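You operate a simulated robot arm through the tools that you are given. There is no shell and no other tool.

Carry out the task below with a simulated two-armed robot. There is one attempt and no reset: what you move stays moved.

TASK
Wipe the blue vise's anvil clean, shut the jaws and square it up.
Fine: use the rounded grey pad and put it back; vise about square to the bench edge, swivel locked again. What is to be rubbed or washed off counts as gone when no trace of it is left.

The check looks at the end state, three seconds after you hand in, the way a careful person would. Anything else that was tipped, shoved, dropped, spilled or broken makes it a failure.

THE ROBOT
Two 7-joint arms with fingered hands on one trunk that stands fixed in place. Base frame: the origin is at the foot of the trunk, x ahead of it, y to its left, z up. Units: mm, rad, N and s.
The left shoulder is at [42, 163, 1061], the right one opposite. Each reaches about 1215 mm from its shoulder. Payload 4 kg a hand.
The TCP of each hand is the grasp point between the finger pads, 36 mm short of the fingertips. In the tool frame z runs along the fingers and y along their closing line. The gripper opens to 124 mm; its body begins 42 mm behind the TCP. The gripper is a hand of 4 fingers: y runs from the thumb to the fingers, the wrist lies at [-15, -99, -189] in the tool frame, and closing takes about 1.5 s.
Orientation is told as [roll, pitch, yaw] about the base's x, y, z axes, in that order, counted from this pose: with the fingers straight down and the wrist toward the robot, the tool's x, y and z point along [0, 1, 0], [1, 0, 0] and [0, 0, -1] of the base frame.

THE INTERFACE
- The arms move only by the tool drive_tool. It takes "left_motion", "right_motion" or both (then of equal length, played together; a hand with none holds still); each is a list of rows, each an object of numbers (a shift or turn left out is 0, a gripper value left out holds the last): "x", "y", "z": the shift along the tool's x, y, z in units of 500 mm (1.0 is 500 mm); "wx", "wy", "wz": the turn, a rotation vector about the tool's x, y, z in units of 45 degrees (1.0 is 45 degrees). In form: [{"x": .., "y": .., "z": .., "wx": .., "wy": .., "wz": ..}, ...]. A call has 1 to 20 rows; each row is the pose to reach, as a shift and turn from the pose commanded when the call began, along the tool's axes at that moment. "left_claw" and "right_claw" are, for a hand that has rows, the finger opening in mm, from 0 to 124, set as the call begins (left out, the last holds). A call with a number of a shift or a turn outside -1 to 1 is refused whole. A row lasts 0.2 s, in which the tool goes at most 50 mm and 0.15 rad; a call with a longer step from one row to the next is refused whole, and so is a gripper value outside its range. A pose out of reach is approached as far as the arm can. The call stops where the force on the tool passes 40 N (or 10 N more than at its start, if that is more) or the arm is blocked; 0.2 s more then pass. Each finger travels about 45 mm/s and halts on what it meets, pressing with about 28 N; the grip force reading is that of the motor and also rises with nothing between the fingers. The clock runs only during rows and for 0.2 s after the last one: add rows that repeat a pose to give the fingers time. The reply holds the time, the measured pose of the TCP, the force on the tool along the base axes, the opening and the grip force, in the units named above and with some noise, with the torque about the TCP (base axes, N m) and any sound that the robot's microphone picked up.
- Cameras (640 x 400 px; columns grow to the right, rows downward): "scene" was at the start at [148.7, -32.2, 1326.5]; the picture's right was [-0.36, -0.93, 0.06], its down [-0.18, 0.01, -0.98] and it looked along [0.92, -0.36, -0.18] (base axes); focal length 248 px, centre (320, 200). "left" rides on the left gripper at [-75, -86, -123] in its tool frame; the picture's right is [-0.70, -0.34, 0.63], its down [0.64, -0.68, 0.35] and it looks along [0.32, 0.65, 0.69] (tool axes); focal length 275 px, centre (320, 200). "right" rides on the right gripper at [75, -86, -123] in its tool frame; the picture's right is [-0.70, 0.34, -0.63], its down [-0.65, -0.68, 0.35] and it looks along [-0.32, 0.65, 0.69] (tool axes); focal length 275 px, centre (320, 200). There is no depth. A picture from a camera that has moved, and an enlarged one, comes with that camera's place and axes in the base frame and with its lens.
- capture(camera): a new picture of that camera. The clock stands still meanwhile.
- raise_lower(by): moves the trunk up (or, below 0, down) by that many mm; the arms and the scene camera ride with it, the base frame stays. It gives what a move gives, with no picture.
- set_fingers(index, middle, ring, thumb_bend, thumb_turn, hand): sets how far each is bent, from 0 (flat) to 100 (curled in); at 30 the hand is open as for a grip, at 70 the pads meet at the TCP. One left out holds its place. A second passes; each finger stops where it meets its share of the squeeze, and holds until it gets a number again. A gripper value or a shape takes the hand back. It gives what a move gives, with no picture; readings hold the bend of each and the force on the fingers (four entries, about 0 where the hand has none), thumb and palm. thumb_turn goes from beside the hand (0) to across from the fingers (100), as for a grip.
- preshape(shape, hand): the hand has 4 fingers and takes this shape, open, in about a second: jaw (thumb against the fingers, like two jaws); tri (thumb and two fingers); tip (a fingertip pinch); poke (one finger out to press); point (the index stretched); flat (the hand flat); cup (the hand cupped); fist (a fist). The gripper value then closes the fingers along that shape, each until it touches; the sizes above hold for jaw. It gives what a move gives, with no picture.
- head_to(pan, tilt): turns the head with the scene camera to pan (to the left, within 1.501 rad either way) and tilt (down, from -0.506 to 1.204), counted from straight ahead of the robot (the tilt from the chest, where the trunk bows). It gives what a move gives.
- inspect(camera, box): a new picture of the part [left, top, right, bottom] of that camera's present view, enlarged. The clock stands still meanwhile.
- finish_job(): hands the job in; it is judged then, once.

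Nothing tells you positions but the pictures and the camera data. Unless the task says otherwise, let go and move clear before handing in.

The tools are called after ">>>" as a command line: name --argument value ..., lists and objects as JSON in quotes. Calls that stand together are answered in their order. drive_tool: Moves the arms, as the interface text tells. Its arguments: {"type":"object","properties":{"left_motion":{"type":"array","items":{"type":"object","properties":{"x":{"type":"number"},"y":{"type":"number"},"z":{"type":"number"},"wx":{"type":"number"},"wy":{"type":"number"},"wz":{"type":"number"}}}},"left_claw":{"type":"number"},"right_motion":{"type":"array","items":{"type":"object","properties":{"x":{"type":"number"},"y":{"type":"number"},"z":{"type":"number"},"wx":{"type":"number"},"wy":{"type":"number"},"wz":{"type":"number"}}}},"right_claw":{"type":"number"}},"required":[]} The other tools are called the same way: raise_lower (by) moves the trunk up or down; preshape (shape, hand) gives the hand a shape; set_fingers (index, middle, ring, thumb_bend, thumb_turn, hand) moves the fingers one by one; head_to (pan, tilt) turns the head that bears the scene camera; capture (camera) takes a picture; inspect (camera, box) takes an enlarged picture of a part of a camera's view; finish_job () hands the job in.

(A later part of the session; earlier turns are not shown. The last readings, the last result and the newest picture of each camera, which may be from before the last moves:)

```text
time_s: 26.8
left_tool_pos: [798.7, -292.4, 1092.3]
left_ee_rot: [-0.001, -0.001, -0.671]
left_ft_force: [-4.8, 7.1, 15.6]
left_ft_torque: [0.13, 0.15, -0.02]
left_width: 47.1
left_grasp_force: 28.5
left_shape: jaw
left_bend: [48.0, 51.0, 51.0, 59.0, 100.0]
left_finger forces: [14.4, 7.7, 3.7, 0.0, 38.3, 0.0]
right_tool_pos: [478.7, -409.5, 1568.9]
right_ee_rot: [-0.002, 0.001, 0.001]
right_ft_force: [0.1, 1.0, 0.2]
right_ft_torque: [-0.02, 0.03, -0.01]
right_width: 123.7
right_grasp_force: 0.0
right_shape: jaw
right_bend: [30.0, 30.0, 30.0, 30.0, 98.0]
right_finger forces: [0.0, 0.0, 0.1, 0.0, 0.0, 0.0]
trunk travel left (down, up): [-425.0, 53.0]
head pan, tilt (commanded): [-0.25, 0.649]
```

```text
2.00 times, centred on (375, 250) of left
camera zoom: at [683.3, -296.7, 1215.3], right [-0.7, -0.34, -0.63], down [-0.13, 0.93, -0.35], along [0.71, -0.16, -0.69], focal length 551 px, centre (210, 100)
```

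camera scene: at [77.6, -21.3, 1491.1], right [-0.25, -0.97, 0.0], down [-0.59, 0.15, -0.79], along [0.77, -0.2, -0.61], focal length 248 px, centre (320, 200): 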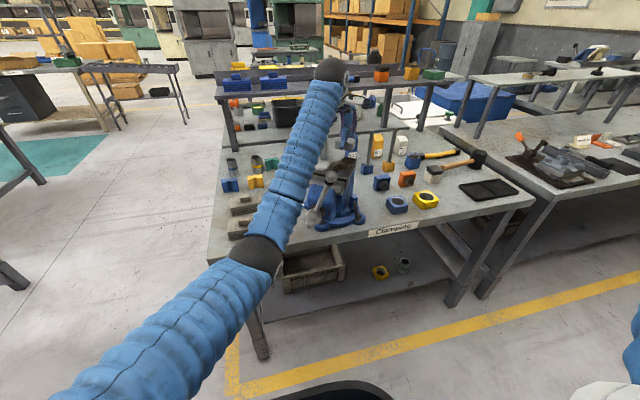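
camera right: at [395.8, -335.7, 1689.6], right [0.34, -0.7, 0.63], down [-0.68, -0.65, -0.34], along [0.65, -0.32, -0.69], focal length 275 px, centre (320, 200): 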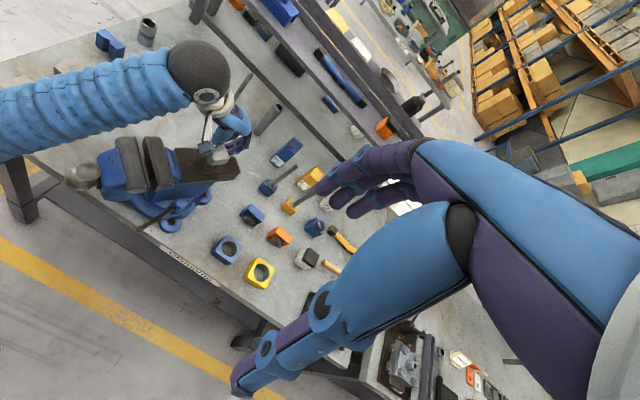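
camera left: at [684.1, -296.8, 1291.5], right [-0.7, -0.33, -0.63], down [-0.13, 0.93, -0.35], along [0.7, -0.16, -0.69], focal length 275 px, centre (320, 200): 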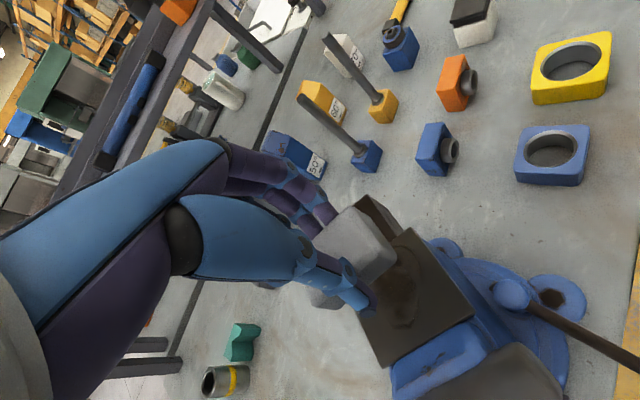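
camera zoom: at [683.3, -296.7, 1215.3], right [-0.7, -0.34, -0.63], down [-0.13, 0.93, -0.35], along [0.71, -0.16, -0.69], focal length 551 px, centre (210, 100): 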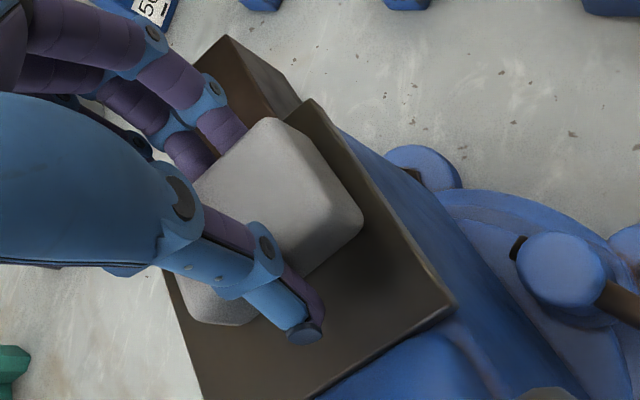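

The visible stain seems gone; I'll lift and move aside to view the whole anvil.

>>> drive_tool --left_motion '[{"z": -0.05}, {"z": -0.12}, {"z": -0.16, "x": 0.04}, {"z": -0.16, "x": 0.12}, {"z": -0.16, "x": 0.2}, {"z": -0.16, "x": 0.26}, {"z": -0.16, "x": 0.26}]'

>>> inspect --camera "left" --box '[380, 80, 640, 300]'

>>> inspect --camera "right" --box '[160, 130, 260, 210]'

>>> inspect --camera "scene" --box '[300, 130, 380, 240]'

```text
time_s: 28.4
left_tool_pos: [879.3, -189.6, 1172.1]
left_ee_rot: [0.0, 0.001, -0.671]
left_ft_force: [-0.2, -0.1, -0.3]
left_ft_torque: [-0.01, -0.02, 0.01]
left_width: 46.3
left_grasp_force: 28.0
left_shape: jaw
left_bend: [47.0, 51.0, 51.0, 59.0, 100.0]
left_finger forces: [16.4, 8.7, 3.9, 0.0, 29.1, 0.0]
right_tool_pos: [479.3, -409.4, 1566.2]
right_ee_rot: [0.0, 0.001, 0.002]
right_ft_force: [-0.5, -0.4, -0.4]
right_ft_torque: [0.01, -0.05, -0.01]
right_width: 123.7
right_grasp_force: 0.0
right_shape: jaw
right_bend: [30.0, 30.0, 30.0, 30.0, 98.0]
right_finger forces: [0.0, 0.1, 0.0, 0.0, 0.1, 0.1]
trunk travel left (down, up): [-425.0, 53.0]
head pan, tilt (commanded): [-0.25, 0.649]
```

```text
1.82 times, centred on (510, 190) of left
camera zoom: at [764.9, -194.6, 1295.0], right [-0.7, -0.34, -0.63], down [-0.13, 0.93, -0.35], along [0.7, -0.16, -0.69], focal length 500 px, centre (-26, 218)
```

zoom: 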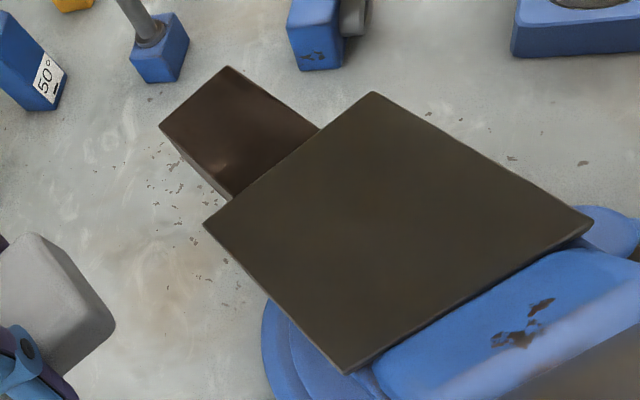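

```text
5.00 times, centred on (210, 170) of right
camera zoom: at [395.5, -335.9, 1689.6], right [0.34, -0.7, 0.63], down [-0.68, -0.65, -0.34], along [0.65, -0.32, -0.69], focal length 1376 px, centre (870, 350)
```

zoom: 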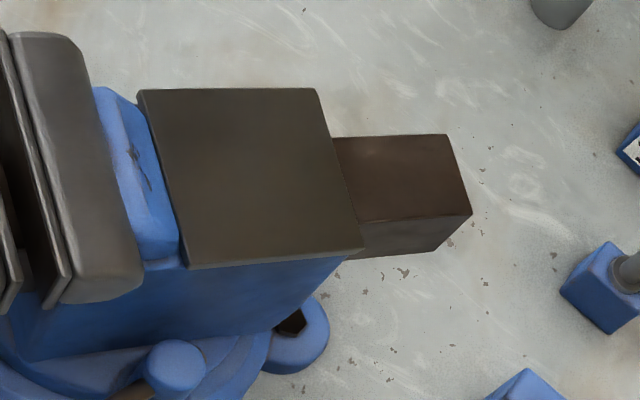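

```text
3.64 times, centred on (340, 185) of scene
camera zoom: at [77.3, -21.5, 1491.2], right [-0.25, -0.97, 0.0], down [-0.59, 0.15, -0.79], along [0.77, -0.2, -0.61], focal length 903 px, centre (247, 254)
```

zoom: 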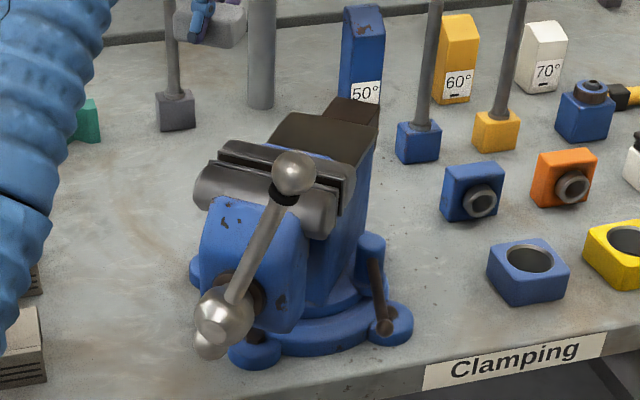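

The anvil looks clean. I'll check closer for any faint trace before returning the pad.

>>> inspect --camera "left" --box '[440, 115, 560, 190]'

>>> inspect --camera "left" --box '[500, 170, 640, 260]'

>>> inspect --camera "right" --box '[165, 145, 225, 185]'

```text
5.33 times, centred on (500, 152) of left
camera zoom: at [764.9, -194.6, 1295.0], right [-0.7, -0.34, -0.63], down [-0.13, 0.93, -0.35], along [0.7, -0.16, -0.69], focal length 1468 px, centre (-640, 453)
```

zoom: 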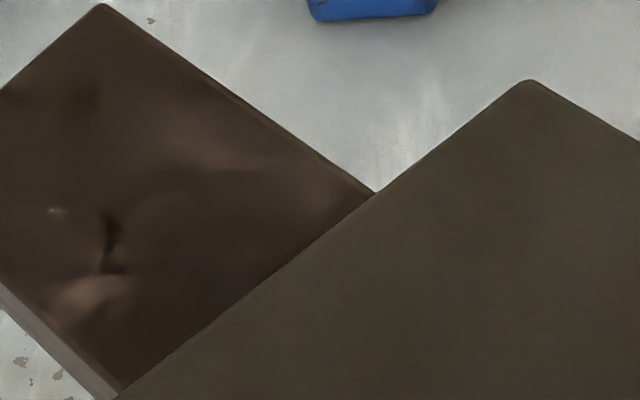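

```text
4.44 times, centred on (570, 215) of left
camera zoom: at [764.9, -194.6, 1295.0], right [-0.7, -0.34, -0.63], down [-0.13, 0.93, -0.35], along [0.7, -0.16, -0.69], focal length 1224 px, centre (-791, 133)
```

zoom: 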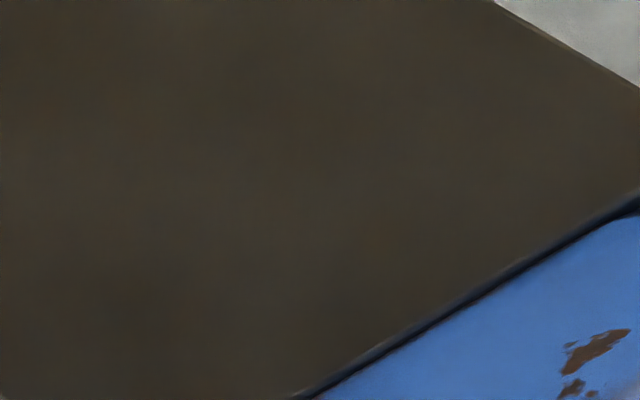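

```text
10.00 times, centred on (195, 165) of right
camera zoom: at [395.5, -335.9, 1689.6], right [0.34, -0.7, 0.63], down [-0.68, -0.65, -0.34], along [0.65, -0.32, -0.69], focal length 2753 px, centre (1570, 550)
```

zoom: 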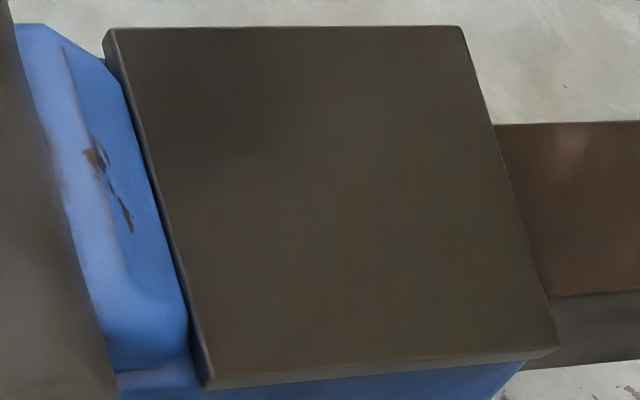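

The anvil looks clean, with only a faint darker shade near its left-front that may be shadow. I'll make one more wiping pass over that zone and the whole top to be sure.

>>> drive_tool --left_motion '[{"x": -0.07}, {"x": -0.15, "y": -0.02}, {"x": -0.21, "y": -0.04}, {"x": -0.21, "y": -0.04, "z": 0.06}, {"x": -0.21, "y": -0.04, "z": 0.12}, {"x": -0.21, "y": -0.04, "z": 0.15}, {"x": -0.21, "y": -0.04, "z": 0.156}, {"x": -0.21, "y": -0.04, "z": 0.16}, {"x": -0.21, "y": -0.04, "z": 0.16}]'

```text
time_s: 30.4
left_tool_pos: [799.2, -259.9, 1093.0]
left_ee_rot: [0.0, -0.001, -0.672]
left_ft_force: [1.3, 0.2, 7.6]
left_ft_torque: [-0.04, -0.1, 0.02]
left_width: 46.3
left_grasp_force: 28.6
left_shape: jaw
left_bend: [47.0, 51.0, 51.0, 59.0, 100.0]
left_finger forces: [17.0, 9.3, 4.5, 0.0, 30.2, 0.0]
right_tool_pos: [480.0, -409.9, 1567.7]
right_ee_rot: [0.001, 0.002, 0.001]
right_ft_force: [-0.1, -0.5, 0.4]
right_ft_torque: [0.0, 0.0, 0.0]
right_width: 123.3
right_grasp_force: 0.1
right_shape: jaw
right_bend: [30.0, 30.0, 30.0, 30.0, 98.0]
right_finger forces: [0.0, 0.1, 0.1, 0.1, 0.1, 0.1]
trunk travel left (down, up): [-425.0, 53.0]
head pan, tilt (commanded): [-0.25, 0.649]
```

>>> drive_tool --left_motion '[{"x": 0.02, "z": 0.001}, {"x": 0.0, "z": 0.002}, {"x": -0.03, "z": 0.002}, {"x": -0.06, "z": 0.002}, {"x": -0.09, "z": 0.002}, {"x": -0.09, "y": 0.02, "z": 0.002}, {"x": -0.06, "y": 0.02, "z": 0.002}, {"x": -0.03, "y": 0.02, "z": 0.002}, {"x": 0.0, "y": 0.02, "z": 0.002}, {"x": 0.02, "y": 0.03, "z": 0.002}, {"x": 0.0, "y": 0.04, "z": 0.002}, {"x": -0.03, "y": 0.04, "z": 0.002}, {"x": -0.06, "y": 0.04, "z": 0.002}, {"x": -0.09, "y": 0.04, "z": 0.002}, {"x": -0.09, "y": 0.06, "z": 0.002}, {"x": -0.06, "y": 0.06, "z": 0.002}, {"x": -0.03, "y": 0.06, "z": 0.002}, {"x": 0.0, "y": 0.06, "z": 0.002}, {"x": 0.0, "y": 0.085, "z": 0.002}, {"x": -0.03, "y": 0.085, "z": 0.002}]'

>>> drive_tool --left_motion '[{"x": -0.03}, {"x": -0.06}, {"x": -0.06, "y": -0.02}, {"x": -0.03, "y": -0.03}, {"x": 0.0, "y": -0.04}, {"x": 0.03, "y": -0.06}, {"x": 0.03, "y": -0.085}, {"x": 0.0, "y": -0.085}, {"x": -0.03, "y": -0.09}, {"x": -0.03, "y": -0.07}, {"x": 0.0, "y": -0.05}, {"x": 0.0, "y": -0.05, "z": -0.06}, {"x": 0.05, "y": -0.03, "z": -0.14}, {"x": 0.13, "y": -0.03, "z": -0.16}, {"x": 0.2, "y": -0.03, "z": -0.16}, {"x": 0.28, "y": -0.03, "z": -0.16}, {"x": 0.36, "y": -0.03, "z": -0.16}, {"x": 0.36, "y": -0.03, "z": -0.16}]'

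>>> capture --camera "left"

>>> inspect --camera "right" --box '[165, 145, 225, 185]'

```text
time_s: 34.6
left_tool_pos: [826.4, -296.7, 1092.2]
left_ee_rot: [0.0, -0.001, -0.668]
left_ft_force: [7.4, 9.2, 20.0]
left_ft_torque: [0.16, -0.34, 0.12]
left_width: 47.3
left_grasp_force: 28.2
left_shape: jaw
left_bend: [48.0, 51.0, 51.0, 59.0, 100.0]
left_finger forces: [17.5, 9.7, 4.7, 0.1, 35.4, 0.1]
right_tool_pos: [480.6, -407.0, 1567.9]
right_ee_rot: [-0.001, 0.002, 0.0]
right_ft_force: [-0.4, -0.1, 0.1]
right_ft_torque: [-0.04, 0.02, -0.01]
right_width: 123.9
right_grasp_force: 0.0
right_shape: jaw
right_bend: [30.0, 30.0, 30.0, 30.0, 98.0]
right_finger forces: [0.1, 0.1, 0.0, 0.0, 0.0, 0.1]
trunk travel left (down, up): [-425.0, 53.0]
head pan, tilt (commanded): [-0.25, 0.649]
```

```text
time_s: 38.4
left_tool_pos: [926.4, -146.8, 1170.2]
left_ee_rot: [0.001, 0.001, -0.673]
left_ft_force: [0.0, -0.4, -0.3]
left_ft_torque: [0.03, 0.0, 0.0]
left_width: 46.8
left_grasp_force: 27.6
left_shape: jaw
left_bend: [46.0, 51.0, 51.0, 60.0, 99.0]
left_finger forces: [16.3, 8.7, 4.2, 0.0, 29.5, 0.1]
right_tool_pos: [480.8, -411.9, 1566.6]
right_ee_rot: [-0.002, 0.001, -0.001]
right_ft_force: [-1.1, -0.3, -0.3]
right_ft_torque: [0.0, -0.01, -0.01]
right_width: 123.7
right_grasp_force: 0.2
right_shape: jaw
right_bend: [30.0, 30.0, 30.0, 30.0, 98.0]
right_finger forces: [0.0, 0.0, 0.0, 0.1, 0.0, 0.0]
trunk travel left (down, up): [-425.0, 53.0]
head pan, tilt (commanded): [-0.25, 0.649]
```

```text
taken
camera left: at [810.5, -152.9, 1293.6], right [-0.7, -0.33, -0.63], down [-0.13, 0.93, -0.34], along [0.7, -0.16, -0.69], focal length 275 px, centre (320, 200)
```

left: 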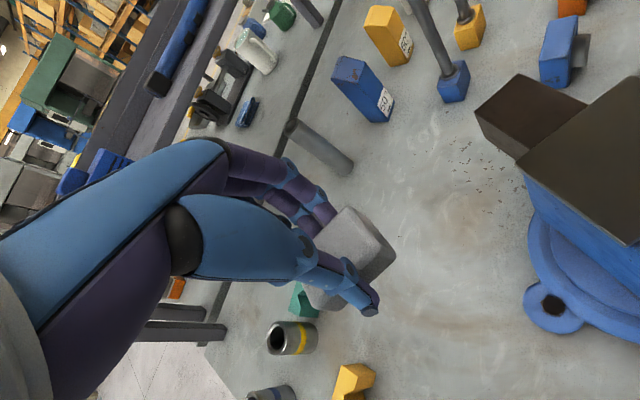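

```text
10.00 times, centred on (195, 165) of right
camera zoom: at [395.3, -336.5, 1689.5], right [0.34, -0.7, 0.63], down [-0.68, -0.65, -0.35], along [0.65, -0.32, -0.69], focal length 2753 px, centre (1570, 550)
```

zoom: 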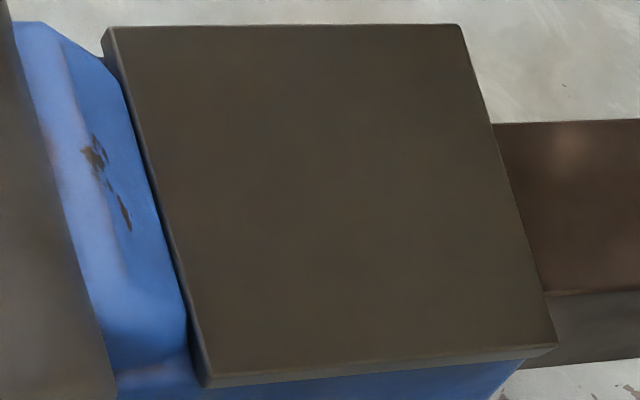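

The anvil is now uniformly clean. I'll carry the pad back over its original spot and restore the hand's heading.

>>> drive_tool --left_motion '[{"x": 0.02, "y": -0.006, "wz": -0.12}, {"x": 0.04, "y": -0.012, "wz": -0.25}, {"x": 0.06, "y": -0.02, "wz": -0.38}, {"x": 0.08, "y": -0.026, "wz": -0.51}, {"x": 0.1, "y": -0.03, "wz": -0.64}, {"x": 0.104, "y": -0.034, "wz": -0.745}, {"x": 0.104, "y": -0.034, "wz": -0.745}, {"x": 0.104, "y": -0.034, "wz": -0.745}]'

```text
time_s: 40.2
left_tool_pos: [943.3, -96.7, 1170.8]
left_ee_rot: [0.001, 0.0, -0.085]
left_ft_force: [-0.9, -0.3, -1.4]
left_ft_torque: [0.0, -0.01, -0.03]
left_width: 46.6
left_grasp_force: 28.0
left_shape: jaw
left_bend: [46.0, 51.0, 51.0, 60.0, 99.0]
left_finger forces: [16.2, 8.6, 4.2, 0.0, 29.5, 0.0]
right_tool_pos: [480.5, -409.8, 1566.9]
right_ee_rot: [-0.002, 0.001, 0.0]
right_ft_force: [0.6, -0.3, -0.2]
right_ft_torque: [0.0, -0.01, -0.02]
right_width: 123.6
right_grasp_force: 0.2
right_shape: jaw
right_bend: [30.0, 30.0, 30.0, 30.0, 98.0]
right_finger forces: [0.0, 0.1, 0.0, 0.1, 0.0, 0.0]
trunk travel left (down, up): [-425.0, 53.0]
head pan, tilt (commanded): [-0.25, 0.649]
```

Over the original spot. I'll lower the pad to the bench and feel for contact.

>>> drive_tool --left_motion '[{"z": 0.09, "y": 0.002}, {"z": 0.18, "y": 0.002}, {"z": 0.27, "y": 0.002}, {"z": 0.36, "y": 0.002}, {"z": 0.44, "y": 0.002}, {"z": 0.48, "y": 0.002}, {"z": 0.494, "y": 0.002}, {"z": 0.5, "y": 0.002}, {"z": 0.503, "y": 0.002}, {"z": 0.503, "y": 0.002}]'

>>> inspect --camera "scene" --box '[250, 150, 330, 210]'

```text
time_s: 42.4
left_tool_pos: [943.6, -96.8, 919.5]
left_ee_rot: [-0.001, -0.001, -0.086]
left_ft_force: [-0.4, -0.1, 0.0]
left_ft_torque: [-0.01, -0.03, 0.0]
left_width: 46.8
left_grasp_force: 27.8
left_shape: jaw
left_bend: [46.0, 51.0, 51.0, 60.0, 99.0]
left_finger forces: [16.0, 8.6, 4.1, 0.0, 29.1, 0.0]
right_tool_pos: [480.8, -409.0, 1565.8]
right_ee_rot: [0.002, 0.003, 0.0]
right_ft_force: [1.3, 0.7, -0.2]
right_ft_torque: [-0.02, -0.02, -0.02]
right_width: 123.6
right_grasp_force: 0.0
right_shape: jaw
right_bend: [30.0, 30.0, 30.0, 30.0, 98.0]
right_finger forces: [0.0, 0.1, 0.0, 0.1, 0.1, 0.1]
trunk travel left (down, up): [-425.0, 53.0]
head pan, tilt (commanded): [-0.25, 0.649]
```

```text
6.67 times, centred on (290, 180) of scene
camera zoom: at [77.8, -21.0, 1491.2], right [-0.25, -0.97, 0.0], down [-0.59, 0.15, -0.79], along [0.77, -0.2, -0.61], focal length 1656 px, centre (520, 333)
```

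zoom: 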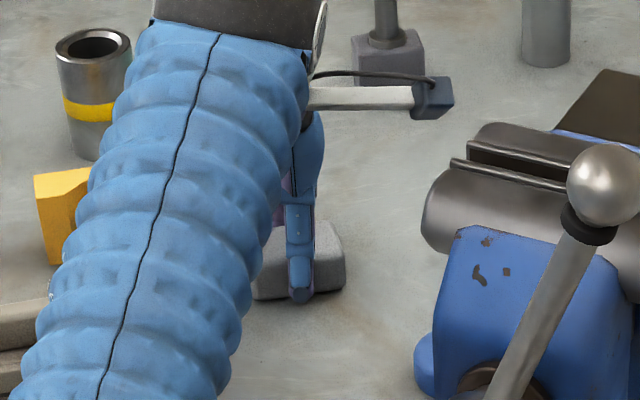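

>>> drive_tool --left_motion '[{"z": 0.002, "y": 0.002}, {"z": 0.004, "y": 0.002}, {"z": 0.006, "y": 0.002}, {"z": 0.006, "y": 0.002}]'

```text
time_s: 43.4
left_tool_pos: [944.9, -96.5, 918.1]
left_ee_rot: [0.0, 0.0, -0.086]
left_ft_force: [1.6, 0.7, 6.3]
left_ft_torque: [0.04, -0.15, 0.0]
left_width: 46.6
left_grasp_force: 28.2
left_shape: jaw
left_bend: [46.0, 51.0, 51.0, 60.0, 99.0]
left_finger forces: [16.7, 9.0, 4.4, 0.0, 30.2, 0.0]
right_tool_pos: [480.3, -410.3, 1567.3]
right_ee_rot: [0.001, 0.003, 0.0]
right_ft_force: [0.7, 0.4, -0.5]
right_ft_torque: [0.0, 0.01, -0.04]
right_width: 124.0
right_grasp_force: 0.2
right_shape: jaw
right_bend: [30.0, 30.0, 30.0, 30.0, 98.0]
right_finger forces: [0.0, 0.0, 0.0, 0.0, 0.0, 0.0]
trunk travel left (down, up): [-425.0, 53.0]
head pan, tilt (commanded): [-0.25, 0.649]
```

The pad rests on the bench (≈6 N). I'll ease off slightly and open the hand.

>>> drive_tool --left_motion '[{"z": -0.002}, {"z": -0.002}, {"z": -0.002}, {"z": -0.002}, {"z": -0.002}, {"z": -0.002}, {"z": -0.002}, {"z": -0.002}, {"z": -0.002}, {"z": -0.002}]' --left_claw 110

>>> capture --camera "left"

```text
time_s: 45.6
left_tool_pos: [943.9, -95.9, 917.3]
left_ee_rot: [0.0, -0.001, -0.084]
left_ft_force: [-0.4, 0.0, 0.1]
left_ft_torque: [-0.01, -0.02, -0.03]
left_width: 110.3
left_grasp_force: 0.0
left_shape: jaw
left_bend: [31.0, 33.0, 32.0, 23.0, 98.0]
left_finger forces: [0.0, 0.0, 0.0, 0.0, 0.1, 0.0]
right_tool_pos: [481.2, -410.5, 1567.2]
right_ee_rot: [0.001, 0.002, 0.0]
right_ft_force: [0.6, 0.1, 0.0]
right_ft_torque: [-0.01, -0.03, -0.03]
right_width: 123.6
right_grasp_force: 0.2
right_shape: jaw
right_bend: [30.0, 30.0, 30.0, 30.0, 98.0]
right_finger forces: [0.0, 0.1, 0.0, 0.0, 0.1, 0.1]
trunk travel left (down, up): [-425.0, 53.0]
head pan, tilt (commanded): [-0.25, 0.649]
```

```text
taken
camera left: at [851.1, -163.7, 1040.6], right [-0.4, -0.66, -0.63], down [-0.62, 0.7, -0.35], along [0.67, 0.26, -0.69], focal length 275 px, centre (320, 200)
```

left: 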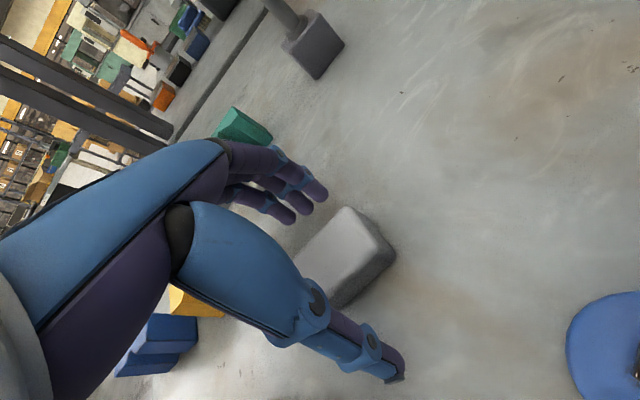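

The pad is back in its spot, upright and square as before. I'll lift the left hand away and retreat it to the left.

>>> drive_tool --left_motion '[{"z": -0.05}, {"z": -0.13}, {"z": -0.22}, {"z": -0.31}, {"z": -0.4}, {"z": -0.5}, {"z": -0.5, "x": 0.05, "y": -0.07}, {"z": -0.5, "x": 0.1, "y": -0.14}, {"z": -0.5, "x": 0.15, "y": -0.21}, {"z": -0.5, "x": 0.2, "y": -0.28}, {"z": -0.5, "x": 0.25, "y": -0.35}, {"z": -0.5, "x": 0.3, "y": -0.42}, {"z": -0.5, "x": 0.35, "y": -0.49}, {"z": -0.5, "x": 0.4, "y": -0.55}]'

>>> capture --camera "scene"

>>> inspect --camera "scene" --box '[260, 140, 380, 250]'

>>> inspect --camera "right" --box '[60, 110, 280, 240]'

```text
time_s: 48.8
left_tool_pos: [712.2, 178.1, 1150.7]
left_ee_rot: [0.075, -0.01, -0.016]
left_ft_force: [0.0, 0.0, 0.0]
left_ft_torque: [0.02, -0.01, 0.01]
left_width: 110.2
left_grasp_force: 0.0
left_shape: jaw
left_bend: [31.0, 32.0, 32.0, 23.0, 98.0]
left_finger forces: [0.0, 0.0, 0.1, 0.0, 0.1, 0.0]
left hand out of reach, approached as far as the arm can: row 14
right_tool_pos: [480.9, -412.3, 1566.8]
right_ee_rot: [0.0, 0.002, 0.0]
right_ft_force: [-0.7, -0.7, 0.1]
right_ft_torque: [-0.01, -0.02, -0.03]
right_width: 123.6
right_grasp_force: 0.0
right_shape: jaw
right_bend: [30.0, 30.0, 30.0, 30.0, 98.0]
right_finger forces: [0.1, 0.1, 0.0, 0.0, 0.1, 0.0]
trunk travel left (down, up): [-425.0, 53.0]
head pan, tilt (commanded): [-0.25, 0.649]
stopped in row 14 (left hand): the arm was blocked; the commanded pose is now the measured one
```

```text
taken
camera scene: at [77.2, -23.5, 1491.1], right [-0.25, -0.97, 0.0], down [-0.59, 0.15, -0.79], along [0.77, -0.2, -0.61], focal length 248 px, centre (320, 200)
```

scene: 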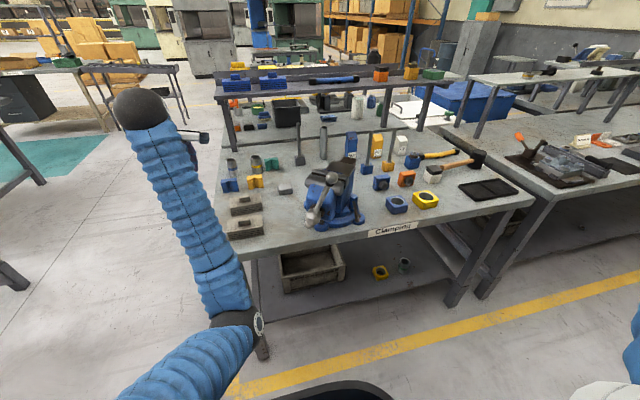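

```text
3.64 times, centred on (320, 195) of scene
camera zoom: at [77.2, -23.5, 1491.1], right [-0.25, -0.97, 0.0], down [-0.59, 0.15, -0.79], along [0.77, -0.2, -0.61], focal length 903 px, centre (320, 218)
```

zoom: 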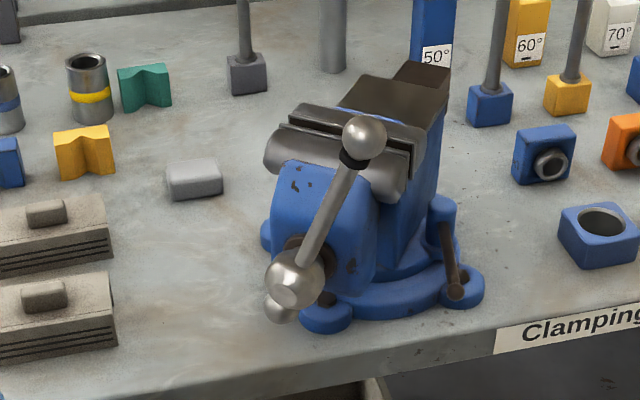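

```text
2.91 times, centred on (170, 175) of right
camera zoom: at [395.2, -338.0, 1689.3], right [0.34, -0.7, 0.63], down [-0.68, -0.65, -0.35], along [0.65, -0.31, -0.69], focal length 801 px, centre (756, 273)
```

zoom: 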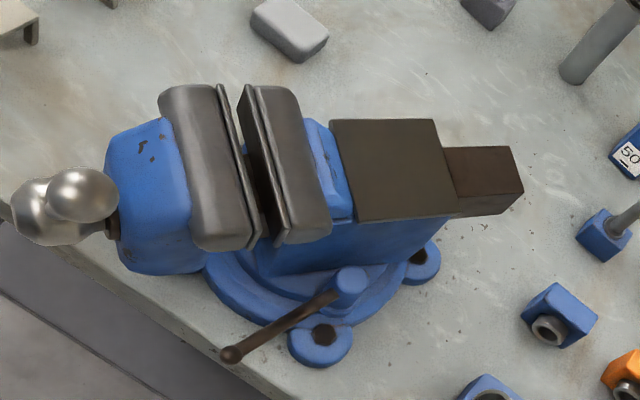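

Everything's in place; the left arm reached a joint limit while retreating (no contact force). I'll shift it to a roomier pose higher up.

>>> drive_tool --left_motion '[{"x": -0.03, "z": -0.05, "y": 0.02}, {"x": -0.06, "z": -0.12, "y": 0.04}, {"x": -0.09, "z": -0.2, "y": 0.05}, {"x": -0.12, "z": -0.28, "y": 0.05}, {"x": -0.15, "z": -0.36, "y": 0.05}, {"x": -0.15, "z": -0.44, "y": 0.05}, {"x": -0.15, "z": -0.44, "y": 0.05}]'

>>> capture --camera "scene"

```text
time_s: 50.4
left_tool_pos: [807.3, 92.6, 1335.4]
left_ee_rot: [0.073, -0.012, -0.02]
left_ft_force: [0.2, 0.4, -0.4]
left_ft_torque: [-0.03, -0.01, 0.02]
left_width: 109.8
left_grasp_force: 0.0
left_shape: jaw
left_bend: [31.0, 32.0, 32.0, 23.0, 98.0]
left_finger forces: [0.1, 0.0, 0.1, 0.0, 0.0, 0.0]
left hand out of reach, approached as far as the arm can: row 3, 4, 5, 6, 7
right_tool_pos: [480.0, -410.4, 1567.0]
right_ee_rot: [0.0, 0.001, 0.003]
right_ft_force: [-0.5, -0.3, 0.1]
right_ft_torque: [0.02, 0.05, 0.02]
right_width: 123.4
right_grasp_force: 0.1
right_shape: jaw
right_bend: [30.0, 30.0, 30.0, 30.0, 98.0]
right_finger forces: [0.0, 0.1, 0.0, 0.1, 0.1, 0.0]
trunk travel left (down, up): [-425.0, 53.0]
head pan, tilt (commanded): [-0.25, 0.649]
```

```text
taken
camera scene: at [77.7, -21.4, 1491.1], right [-0.25, -0.97, 0.0], down [-0.59, 0.15, -0.79], along [0.77, -0.2, -0.61], focal length 248 px, centre (320, 200)
```

scene: 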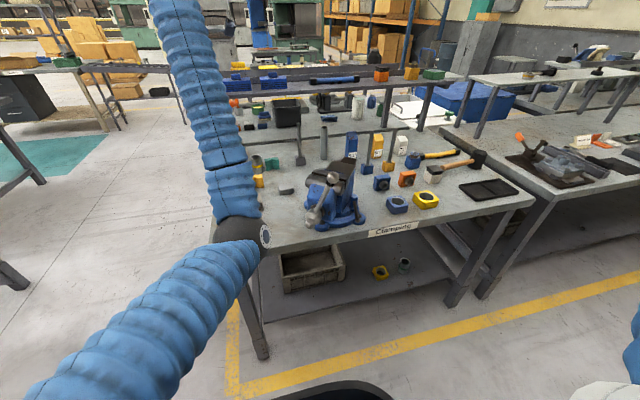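

Next is the swivel lock: I'll set the right hand to a poke shape and look at its finger geometry before approaching the lever from the front.

>>> preshape --hand "right" --shape "poke"

>>> capture --camera "right"

```text
time_s: 51.3
left_tool_pos: [808.1, 93.7, 1334.8]
left_ee_rot: [0.073, -0.012, -0.02]
left_ft_force: [-0.8, -0.6, 0.3]
left_ft_torque: [-0.03, 0.0, 0.01]
left_width: 109.8
left_grasp_force: 0.0
left_shape: jaw
left_bend: [31.0, 32.0, 32.0, 23.0, 98.0]
left_finger forces: [0.0, 0.0, 0.0, 0.0, 0.0, 0.0]
right_tool_pos: [480.7, -409.0, 1567.2]
right_ee_rot: [-0.001, 0.003, 0.001]
right_ft_force: [-0.1, 1.4, -1.2]
right_ft_torque: [0.02, 0.03, -0.03]
right_width: 0.0
right_grasp_force: 0.0
right_shape: poke
right_bend: [70.0, 70.0, 99.0, 0.0, 100.0]
right_finger forces: [0.0, 0.0, 0.0, 0.0, 0.0, 0.0]
trunk travel left (down, up): [-425.0, 53.0]
head pan, tilt (commanded): [-0.25, 0.649]
```

```text
taken
camera right: at [396.0, -335.2, 1689.6], right [0.34, -0.7, 0.63], down [-0.68, -0.65, -0.34], along [0.65, -0.32, -0.69], focal length 275 px, centre (320, 200)
```

right: 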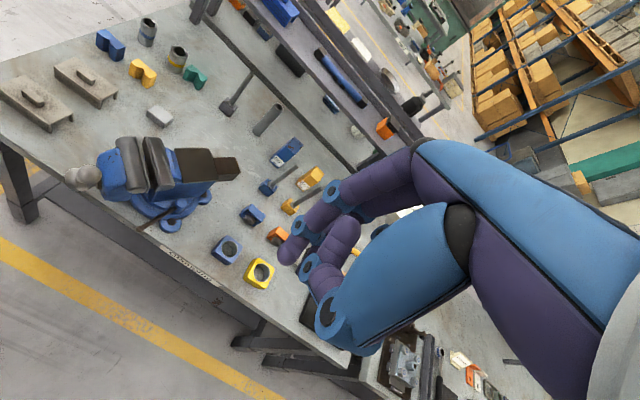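

The poke shape looks half-curled; the "point" shape (stretched index) may be better for pushing, so I'll try that.

>>> preshape --hand "right" --shape "point"

>>> capture --camera "right"

```text
time_s: 52.2
left_tool_pos: [807.6, 93.3, 1335.3]
left_ee_rot: [0.071, -0.014, -0.019]
left_ft_force: [-0.1, -0.2, -0.8]
left_ft_torque: [0.01, 0.03, 0.0]
left_width: 109.8
left_grasp_force: 0.0
left_shape: jaw
left_bend: [31.0, 32.0, 32.0, 23.0, 98.0]
left_finger forces: [0.1, 0.1, 0.0, 0.0, 0.1, 0.1]
right_tool_pos: [481.2, -410.2, 1566.6]
right_ee_rot: [-0.001, 0.001, 0.001]
right_ft_force: [1.0, 0.6, -0.7]
right_ft_torque: [0.01, 0.03, -0.03]
right_width: 116.2
right_grasp_force: 0.1
right_shape: point
right_bend: [32.0, 100.0, 100.0, 100.0, 89.0]
right_finger forces: [0.0, 0.1, 0.0, 0.1, 0.0, 0.0]
trunk travel left (down, up): [-425.0, 53.0]
head pan, tilt (commanded): [-0.25, 0.649]
```

```text
taken
camera right: at [396.0, -335.1, 1689.6], right [0.34, -0.7, 0.63], down [-0.68, -0.65, -0.34], along [0.65, -0.32, -0.69], focal length 275 px, centre (320, 200)
```

right: 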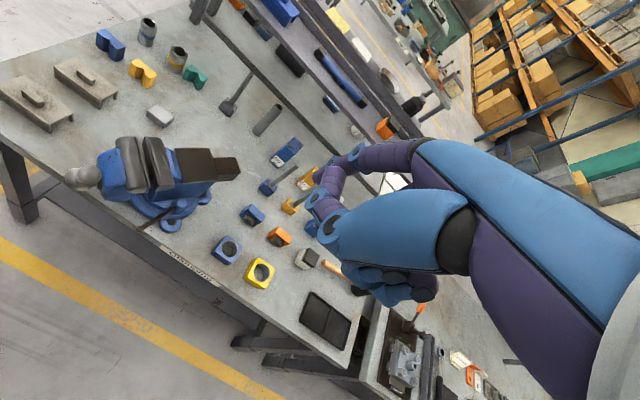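

>>> drive_tool --right_motion '[{"z": 0.0}, {"z": 0.0}, {"z": 0.0}, {"z": 0.0}]'

>>> capture --camera "right"

```text
time_s: 53.2
left_tool_pos: [806.9, 93.3, 1334.2]
left_ee_rot: [0.071, -0.013, -0.02]
left_ft_force: [0.3, -0.4, -0.2]
left_ft_torque: [-0.04, -0.02, -0.02]
left_width: 109.9
left_grasp_force: 0.1
left_shape: jaw
left_bend: [31.0, 32.0, 32.0, 23.0, 98.0]
left_finger forces: [0.0, 0.0, 0.1, 0.0, 0.0, 0.0]
right_tool_pos: [481.1, -409.8, 1566.9]
right_ee_rot: [-0.001, 0.002, 0.001]
right_ft_force: [0.0, 0.2, -0.2]
right_ft_torque: [-0.01, 0.03, 0.01]
right_width: 116.4
right_grasp_force: 0.0
right_shape: point
right_bend: [32.0, 100.0, 100.0, 100.0, 89.0]
right_finger forces: [0.0, 0.1, 0.0, 0.0, 0.1, 0.1]
trunk travel left (down, up): [-425.0, 53.0]
head pan, tilt (commanded): [-0.25, 0.649]
```

```text
taken
camera right: at [396.0, -335.1, 1689.6], right [0.34, -0.7, 0.63], down [-0.68, -0.65, -0.34], along [0.65, -0.32, -0.69], focal length 275 px, centre (320, 200)
```

right: 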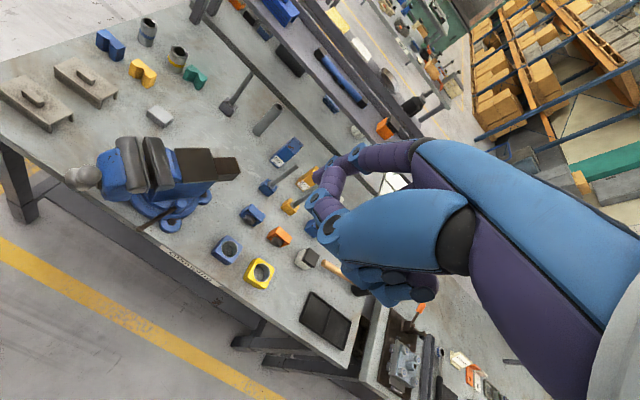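

I need to know where the index finger sits relative to the tool; I'll look at the right hand with the head camera.

>>> head_to --pan -0.77 --tilt 0.1

>>> capture --camera "scene"

```text
time_s: 54.1
left_tool_pos: [807.3, 92.8, 1334.9]
left_ee_rot: [0.071, -0.014, -0.02]
left_ft_force: [-0.6, -0.1, 0.3]
left_ft_torque: [-0.02, -0.01, -0.02]
left_width: 110.0
left_grasp_force: 0.1
left_shape: jaw
left_bend: [31.0, 32.0, 32.0, 23.0, 98.0]
left_finger forces: [0.1, 0.0, 0.0, 0.0, 0.0, 0.0]
right_tool_pos: [480.6, -409.7, 1566.6]
right_ee_rot: [0.0, 0.002, 0.001]
right_ft_force: [0.6, 0.0, 1.1]
right_ft_torque: [0.02, 0.02, 0.02]
right_width: 116.2
right_grasp_force: 0.1
right_shape: point
right_bend: [32.0, 100.0, 100.0, 100.0, 89.0]
right_finger forces: [0.0, 0.0, 0.1, 0.0, 0.0, 0.0]
trunk travel left (down, up): [-425.0, 53.0]
head pan, tilt (commanded): [-0.77, 0.099]
```

```text
taken
camera scene: at [60.2, -63.6, 1541.6], right [-0.7, -0.72, 0.01], down [-0.08, 0.07, -0.99], along [0.71, -0.69, -0.11], focal length 248 px, centre (320, 200)
```

scene: 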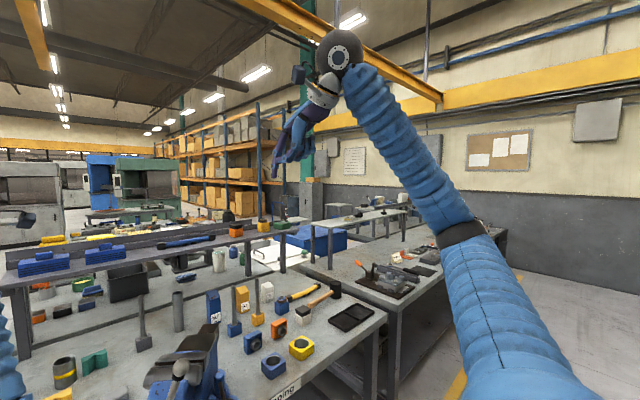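

>>> inspect --camera "scene" --box '[255, 40, 355, 200]'

```text
2.50 times, centred on (305, 120) of scene
camera zoom: at [60.2, -63.6, 1541.6], right [-0.7, -0.72, 0.01], down [-0.08, 0.07, -0.99], along [0.71, -0.69, -0.11], focal length 621 px, centre (358, 400)
```

zoom: 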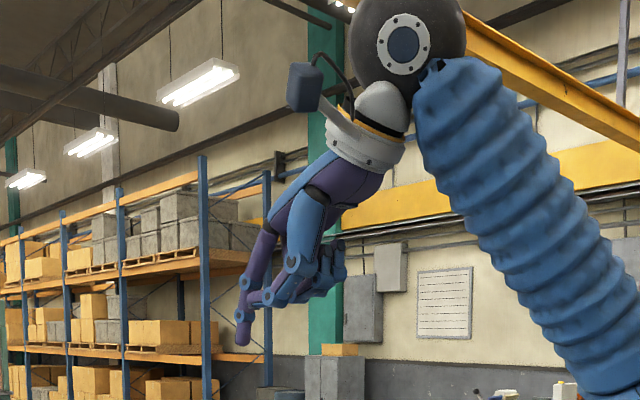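

>>> inspect --camera "right" --box '[260, 120, 460, 310]'

```text
2.11 times, centred on (360, 215) of right
camera zoom: at [396.1, -335.1, 1689.6], right [0.34, -0.7, 0.63], down [-0.68, -0.65, -0.34], along [0.65, -0.32, -0.69], focal length 580 px, centre (236, 168)
```

zoom: 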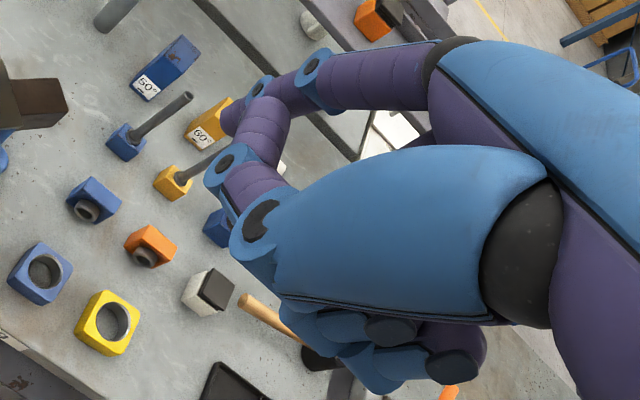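

The right index tip is at about [15, 80, 35] in the tool frame. I'll bring the right hand down in front of the bench, pitched 30°, to stage near the lever.

>>> drive_tool --right_motion '[{"x": 0.0, "y": 0.0, "z": 0.08, "wx": -0.06}, {"x": 0.0, "y": 0.0, "z": 0.17, "wx": -0.12}, {"x": 0.02, "y": 0.01, "z": 0.26, "wx": -0.18}, {"x": 0.04, "y": 0.02, "z": 0.35, "wx": -0.24}, {"x": 0.07, "y": 0.03, "z": 0.44, "wx": -0.3}, {"x": 0.1, "y": 0.04, "z": 0.53, "wx": -0.36}, {"x": 0.13, "y": 0.05, "z": 0.61, "wx": -0.42}, {"x": 0.16, "y": 0.07, "z": 0.69, "wx": -0.48}, {"x": 0.19, "y": 0.09, "z": 0.77, "wx": -0.54}, {"x": 0.22, "y": 0.1, "z": 0.85, "wx": -0.6}, {"x": 0.24, "y": 0.118, "z": 0.91, "wx": -0.667}, {"x": 0.24, "y": 0.118, "z": 0.96, "wx": -0.667}, {"x": 0.24, "y": 0.118, "z": 0.96, "wx": -0.667}]'

>>> head_to --pan -0.35 --tilt 0.6

>>> capture --camera "scene"

>>> capture --camera "right"

>>> capture --camera "left"

```text
time_s: 57.0
left_tool_pos: [807.2, 92.6, 1334.6]
left_ee_rot: [0.07, -0.013, -0.018]
left_ft_force: [-0.1, -0.2, 0.2]
left_ft_torque: [0.04, 0.0, -0.01]
left_width: 109.8
left_grasp_force: 0.1
left_shape: jaw
left_bend: [31.0, 32.0, 32.0, 23.0, 98.0]
left_finger forces: [0.0, 0.1, 0.0, 0.0, 0.0, 0.1]
right_tool_pos: [560.6, -295.9, 1079.9]
right_ee_rot: [-0.002, -0.523, 0.003]
right_ft_force: [0.0, -0.4, -0.4]
right_ft_torque: [-0.04, -0.01, 0.01]
right_width: 116.2
right_grasp_force: 0.0
right_shape: point
right_bend: [32.0, 100.0, 100.0, 100.0, 89.0]
right_finger forces: [0.1, 0.0, 0.0, 0.0, 0.1, 0.0]
right hand out of reach, approached as far as the arm can: row 8, 9, 10, 11, 12, 13
trunk travel left (down, up): [-425.0, 53.0]
head pan, tilt (commanded): [-0.77, 0.099]
```

```text
time_s: 57.9
left_tool_pos: [807.8, 93.1, 1334.8]
left_ee_rot: [0.072, -0.014, -0.02]
left_ft_force: [0.5, -0.2, -0.3]
left_ft_torque: [0.01, -0.01, -0.01]
left_width: 109.9
left_grasp_force: 0.1
left_shape: jaw
left_bend: [31.0, 32.0, 32.0, 23.0, 98.0]
left_finger forces: [0.0, 0.0, 0.1, 0.1, 0.0, 0.1]
right_tool_pos: [560.9, -295.9, 1079.6]
right_ee_rot: [-0.002, -0.52, 0.002]
right_ft_force: [0.4, -0.1, -0.2]
right_ft_torque: [0.04, -0.01, 0.0]
right_width: 116.2
right_grasp_force: 0.0
right_shape: point
right_bend: [32.0, 100.0, 100.0, 100.0, 89.0]
right_finger forces: [0.0, 0.0, 0.1, 0.0, 0.0, 0.1]
trunk travel left (down, up): [-425.0, 53.0]
head pan, tilt (commanded): [-0.351, 0.6]
```

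```text
taken
camera scene: at [76.7, -30.0, 1495.5], right [-0.34, -0.94, 0.0], down [-0.54, 0.19, -0.82], along [0.77, -0.28, -0.57], focal length 248 px, centre (320, 200)
```

scene: 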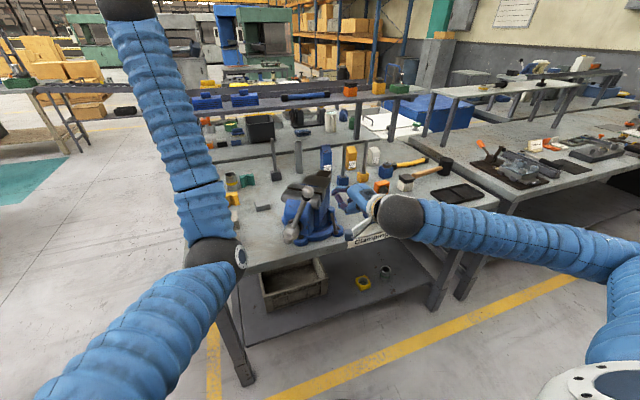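

```text
taken
camera right: at [426.1, -221.6, 1142.8], right [-0.02, -0.7, 0.72], down [-0.42, -0.65, -0.64], along [0.91, -0.31, -0.28], focal length 275 px, centre (320, 200)
```

right: 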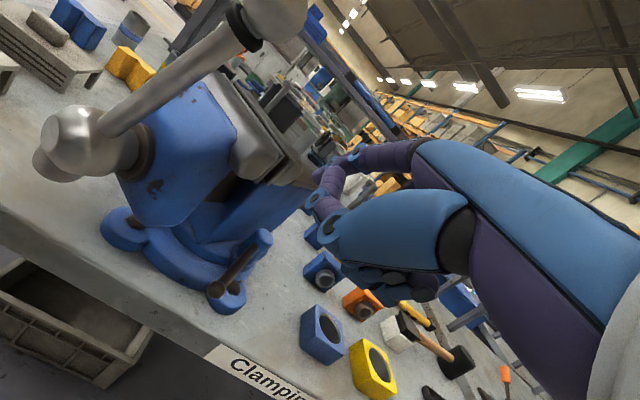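

```text
taken
camera left: at [717.2, 10.9, 1450.8], right [-0.34, -0.64, -0.69], down [-0.66, 0.68, -0.31], along [0.67, 0.35, -0.66], focal length 275 px, centre (320, 200)
```

left: 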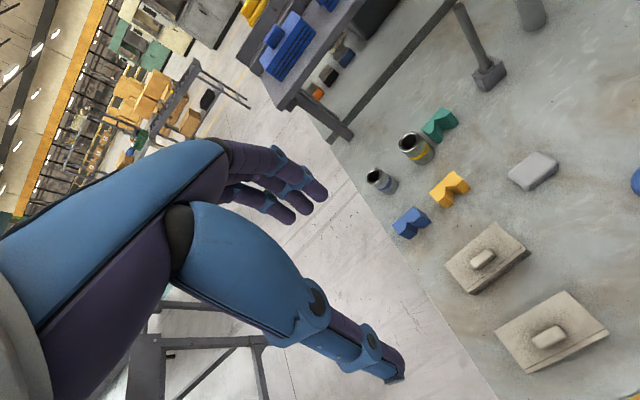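

The right arm is near its elbow limit up here, but lower down it has more room. I'll move down in front of the jaws toward the lever, step by step.

>>> drive_tool --right_motion '[{"x": 0.01, "y": -0.03, "z": 0.043}, {"x": 0.02, "y": -0.06, "z": 0.086}, {"x": 0.03, "y": -0.086, "z": 0.128}, {"x": 0.03, "y": -0.086, "z": 0.128}]'

>>> capture --camera "right"

>>> inspect --camera "scene" --box '[270, 160, 430, 260]'

```text
time_s: 58.9
left_tool_pos: [807.8, 92.6, 1335.6]
left_ee_rot: [0.072, -0.014, -0.019]
left_ft_force: [-0.7, 0.4, 1.3]
left_ft_torque: [0.03, 0.04, -0.02]
left_width: 109.8
left_grasp_force: 0.1
left_shape: jaw
left_bend: [31.0, 32.0, 32.0, 23.0, 98.0]
left_finger forces: [0.0, 0.0, 0.0, 0.1, 0.1, 0.0]
right_tool_pos: [555.4, -280.7, 1005.2]
right_ee_rot: [-0.002, -0.523, 0.002]
right_ft_force: [0.4, -0.7, -0.3]
right_ft_torque: [0.0, -0.02, -0.02]
right_width: 116.3
right_grasp_force: 0.1
right_shape: point
right_bend: [32.0, 100.0, 100.0, 100.0, 89.0]
right_finger forces: [0.0, 0.0, 0.0, 0.0, 0.0, 0.0]
trunk travel left (down, up): [-425.0, 53.0]
head pan, tilt (commanded): [-0.351, 0.6]
```

```text
taken
camera right: at [420.9, -205.2, 1068.5], right [-0.02, -0.7, 0.72], down [-0.42, -0.65, -0.64], along [0.91, -0.32, -0.28], focal length 275 px, centre (320, 200)
```

right: 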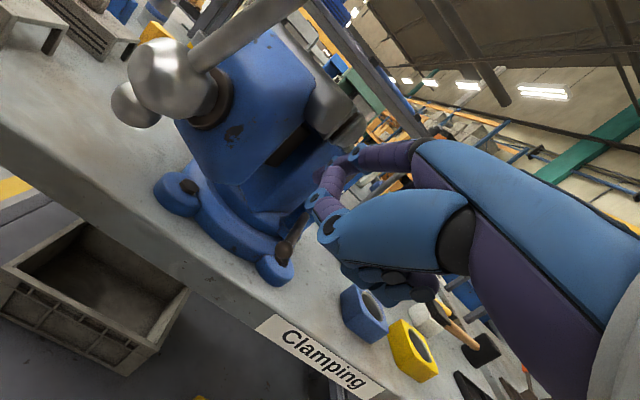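

```text
4.00 times, centred on (350, 210) of scene
camera zoom: at [76.6, -29.9, 1495.5], right [-0.34, -0.94, 0.0], down [-0.54, 0.19, -0.82], along [0.77, -0.28, -0.57], focal length 994 px, centre (200, 160)
```

zoom: 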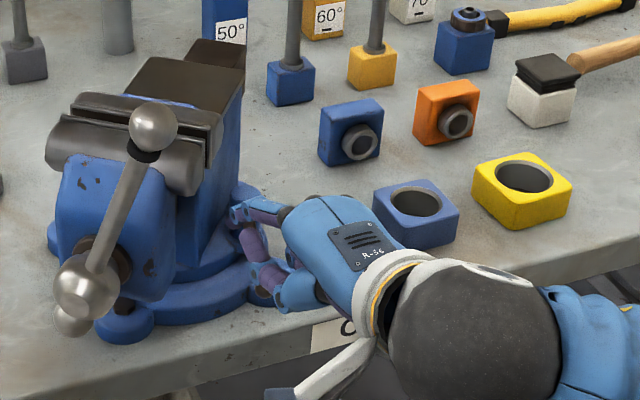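

The index hovers right in front of the jaws above the lever. I'll open the thumb out of the way so only the index contacts the lever.

>>> set_fingers --hand "right" --index 30 --thumb_bend 5

>>> capture --camera "right"

>>> inspect --camera "scene" --box '[270, 160, 430, 260]'

```text
time_s: 59.9
left_tool_pos: [806.3, 92.3, 1335.7]
left_ee_rot: [0.072, -0.012, -0.02]
left_ft_force: [0.2, 0.6, -0.7]
left_ft_torque: [0.01, 0.0, 0.0]
left_width: 109.8
left_grasp_force: 0.0
left_shape: jaw
left_bend: [31.0, 32.0, 32.0, 23.0, 98.0]
left_finger forces: [0.1, 0.1, 0.0, 0.0, 0.0, 0.0]
right_tool_pos: [555.7, -279.9, 1006.2]
right_ee_rot: [-0.003, -0.521, 0.001]
right_ft_force: [-0.1, 0.4, 0.4]
right_ft_torque: [0.0, 0.01, -0.03]
right_width: 116.8
right_grasp_force: 0.1
right_shape: fingers
right_bend: [30.0, 100.0, 100.0, 5.0, 89.0]
right_finger forces: [0.0, 0.0, 0.0, 0.0, 0.0, 0.0]
trunk travel left (down, up): [-425.0, 53.0]
head pan, tilt (commanded): [-0.351, 0.6]
```

```text
taken
camera right: at [420.9, -205.2, 1068.6], right [-0.02, -0.7, 0.72], down [-0.42, -0.65, -0.64], along [0.91, -0.31, -0.28], focal length 275 px, centre (320, 200)
```

right: 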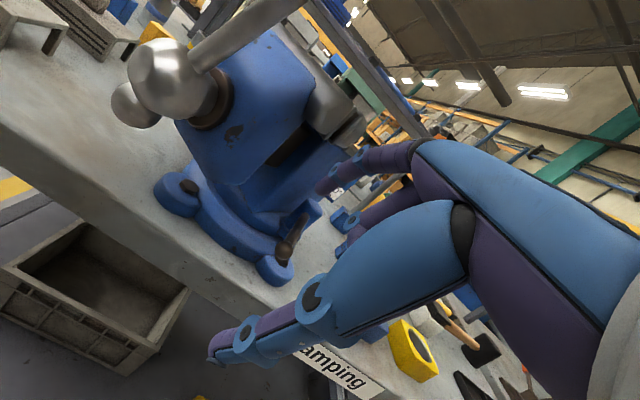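

```text
4.00 times, centred on (350, 210) of scene
camera zoom: at [76.6, -29.9, 1495.4], right [-0.34, -0.94, 0.0], down [-0.54, 0.19, -0.82], along [0.77, -0.28, -0.57], focal length 994 px, centre (200, 160)
```

zoom: 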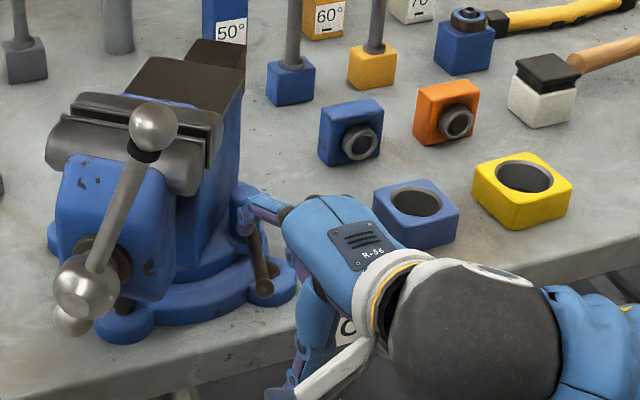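

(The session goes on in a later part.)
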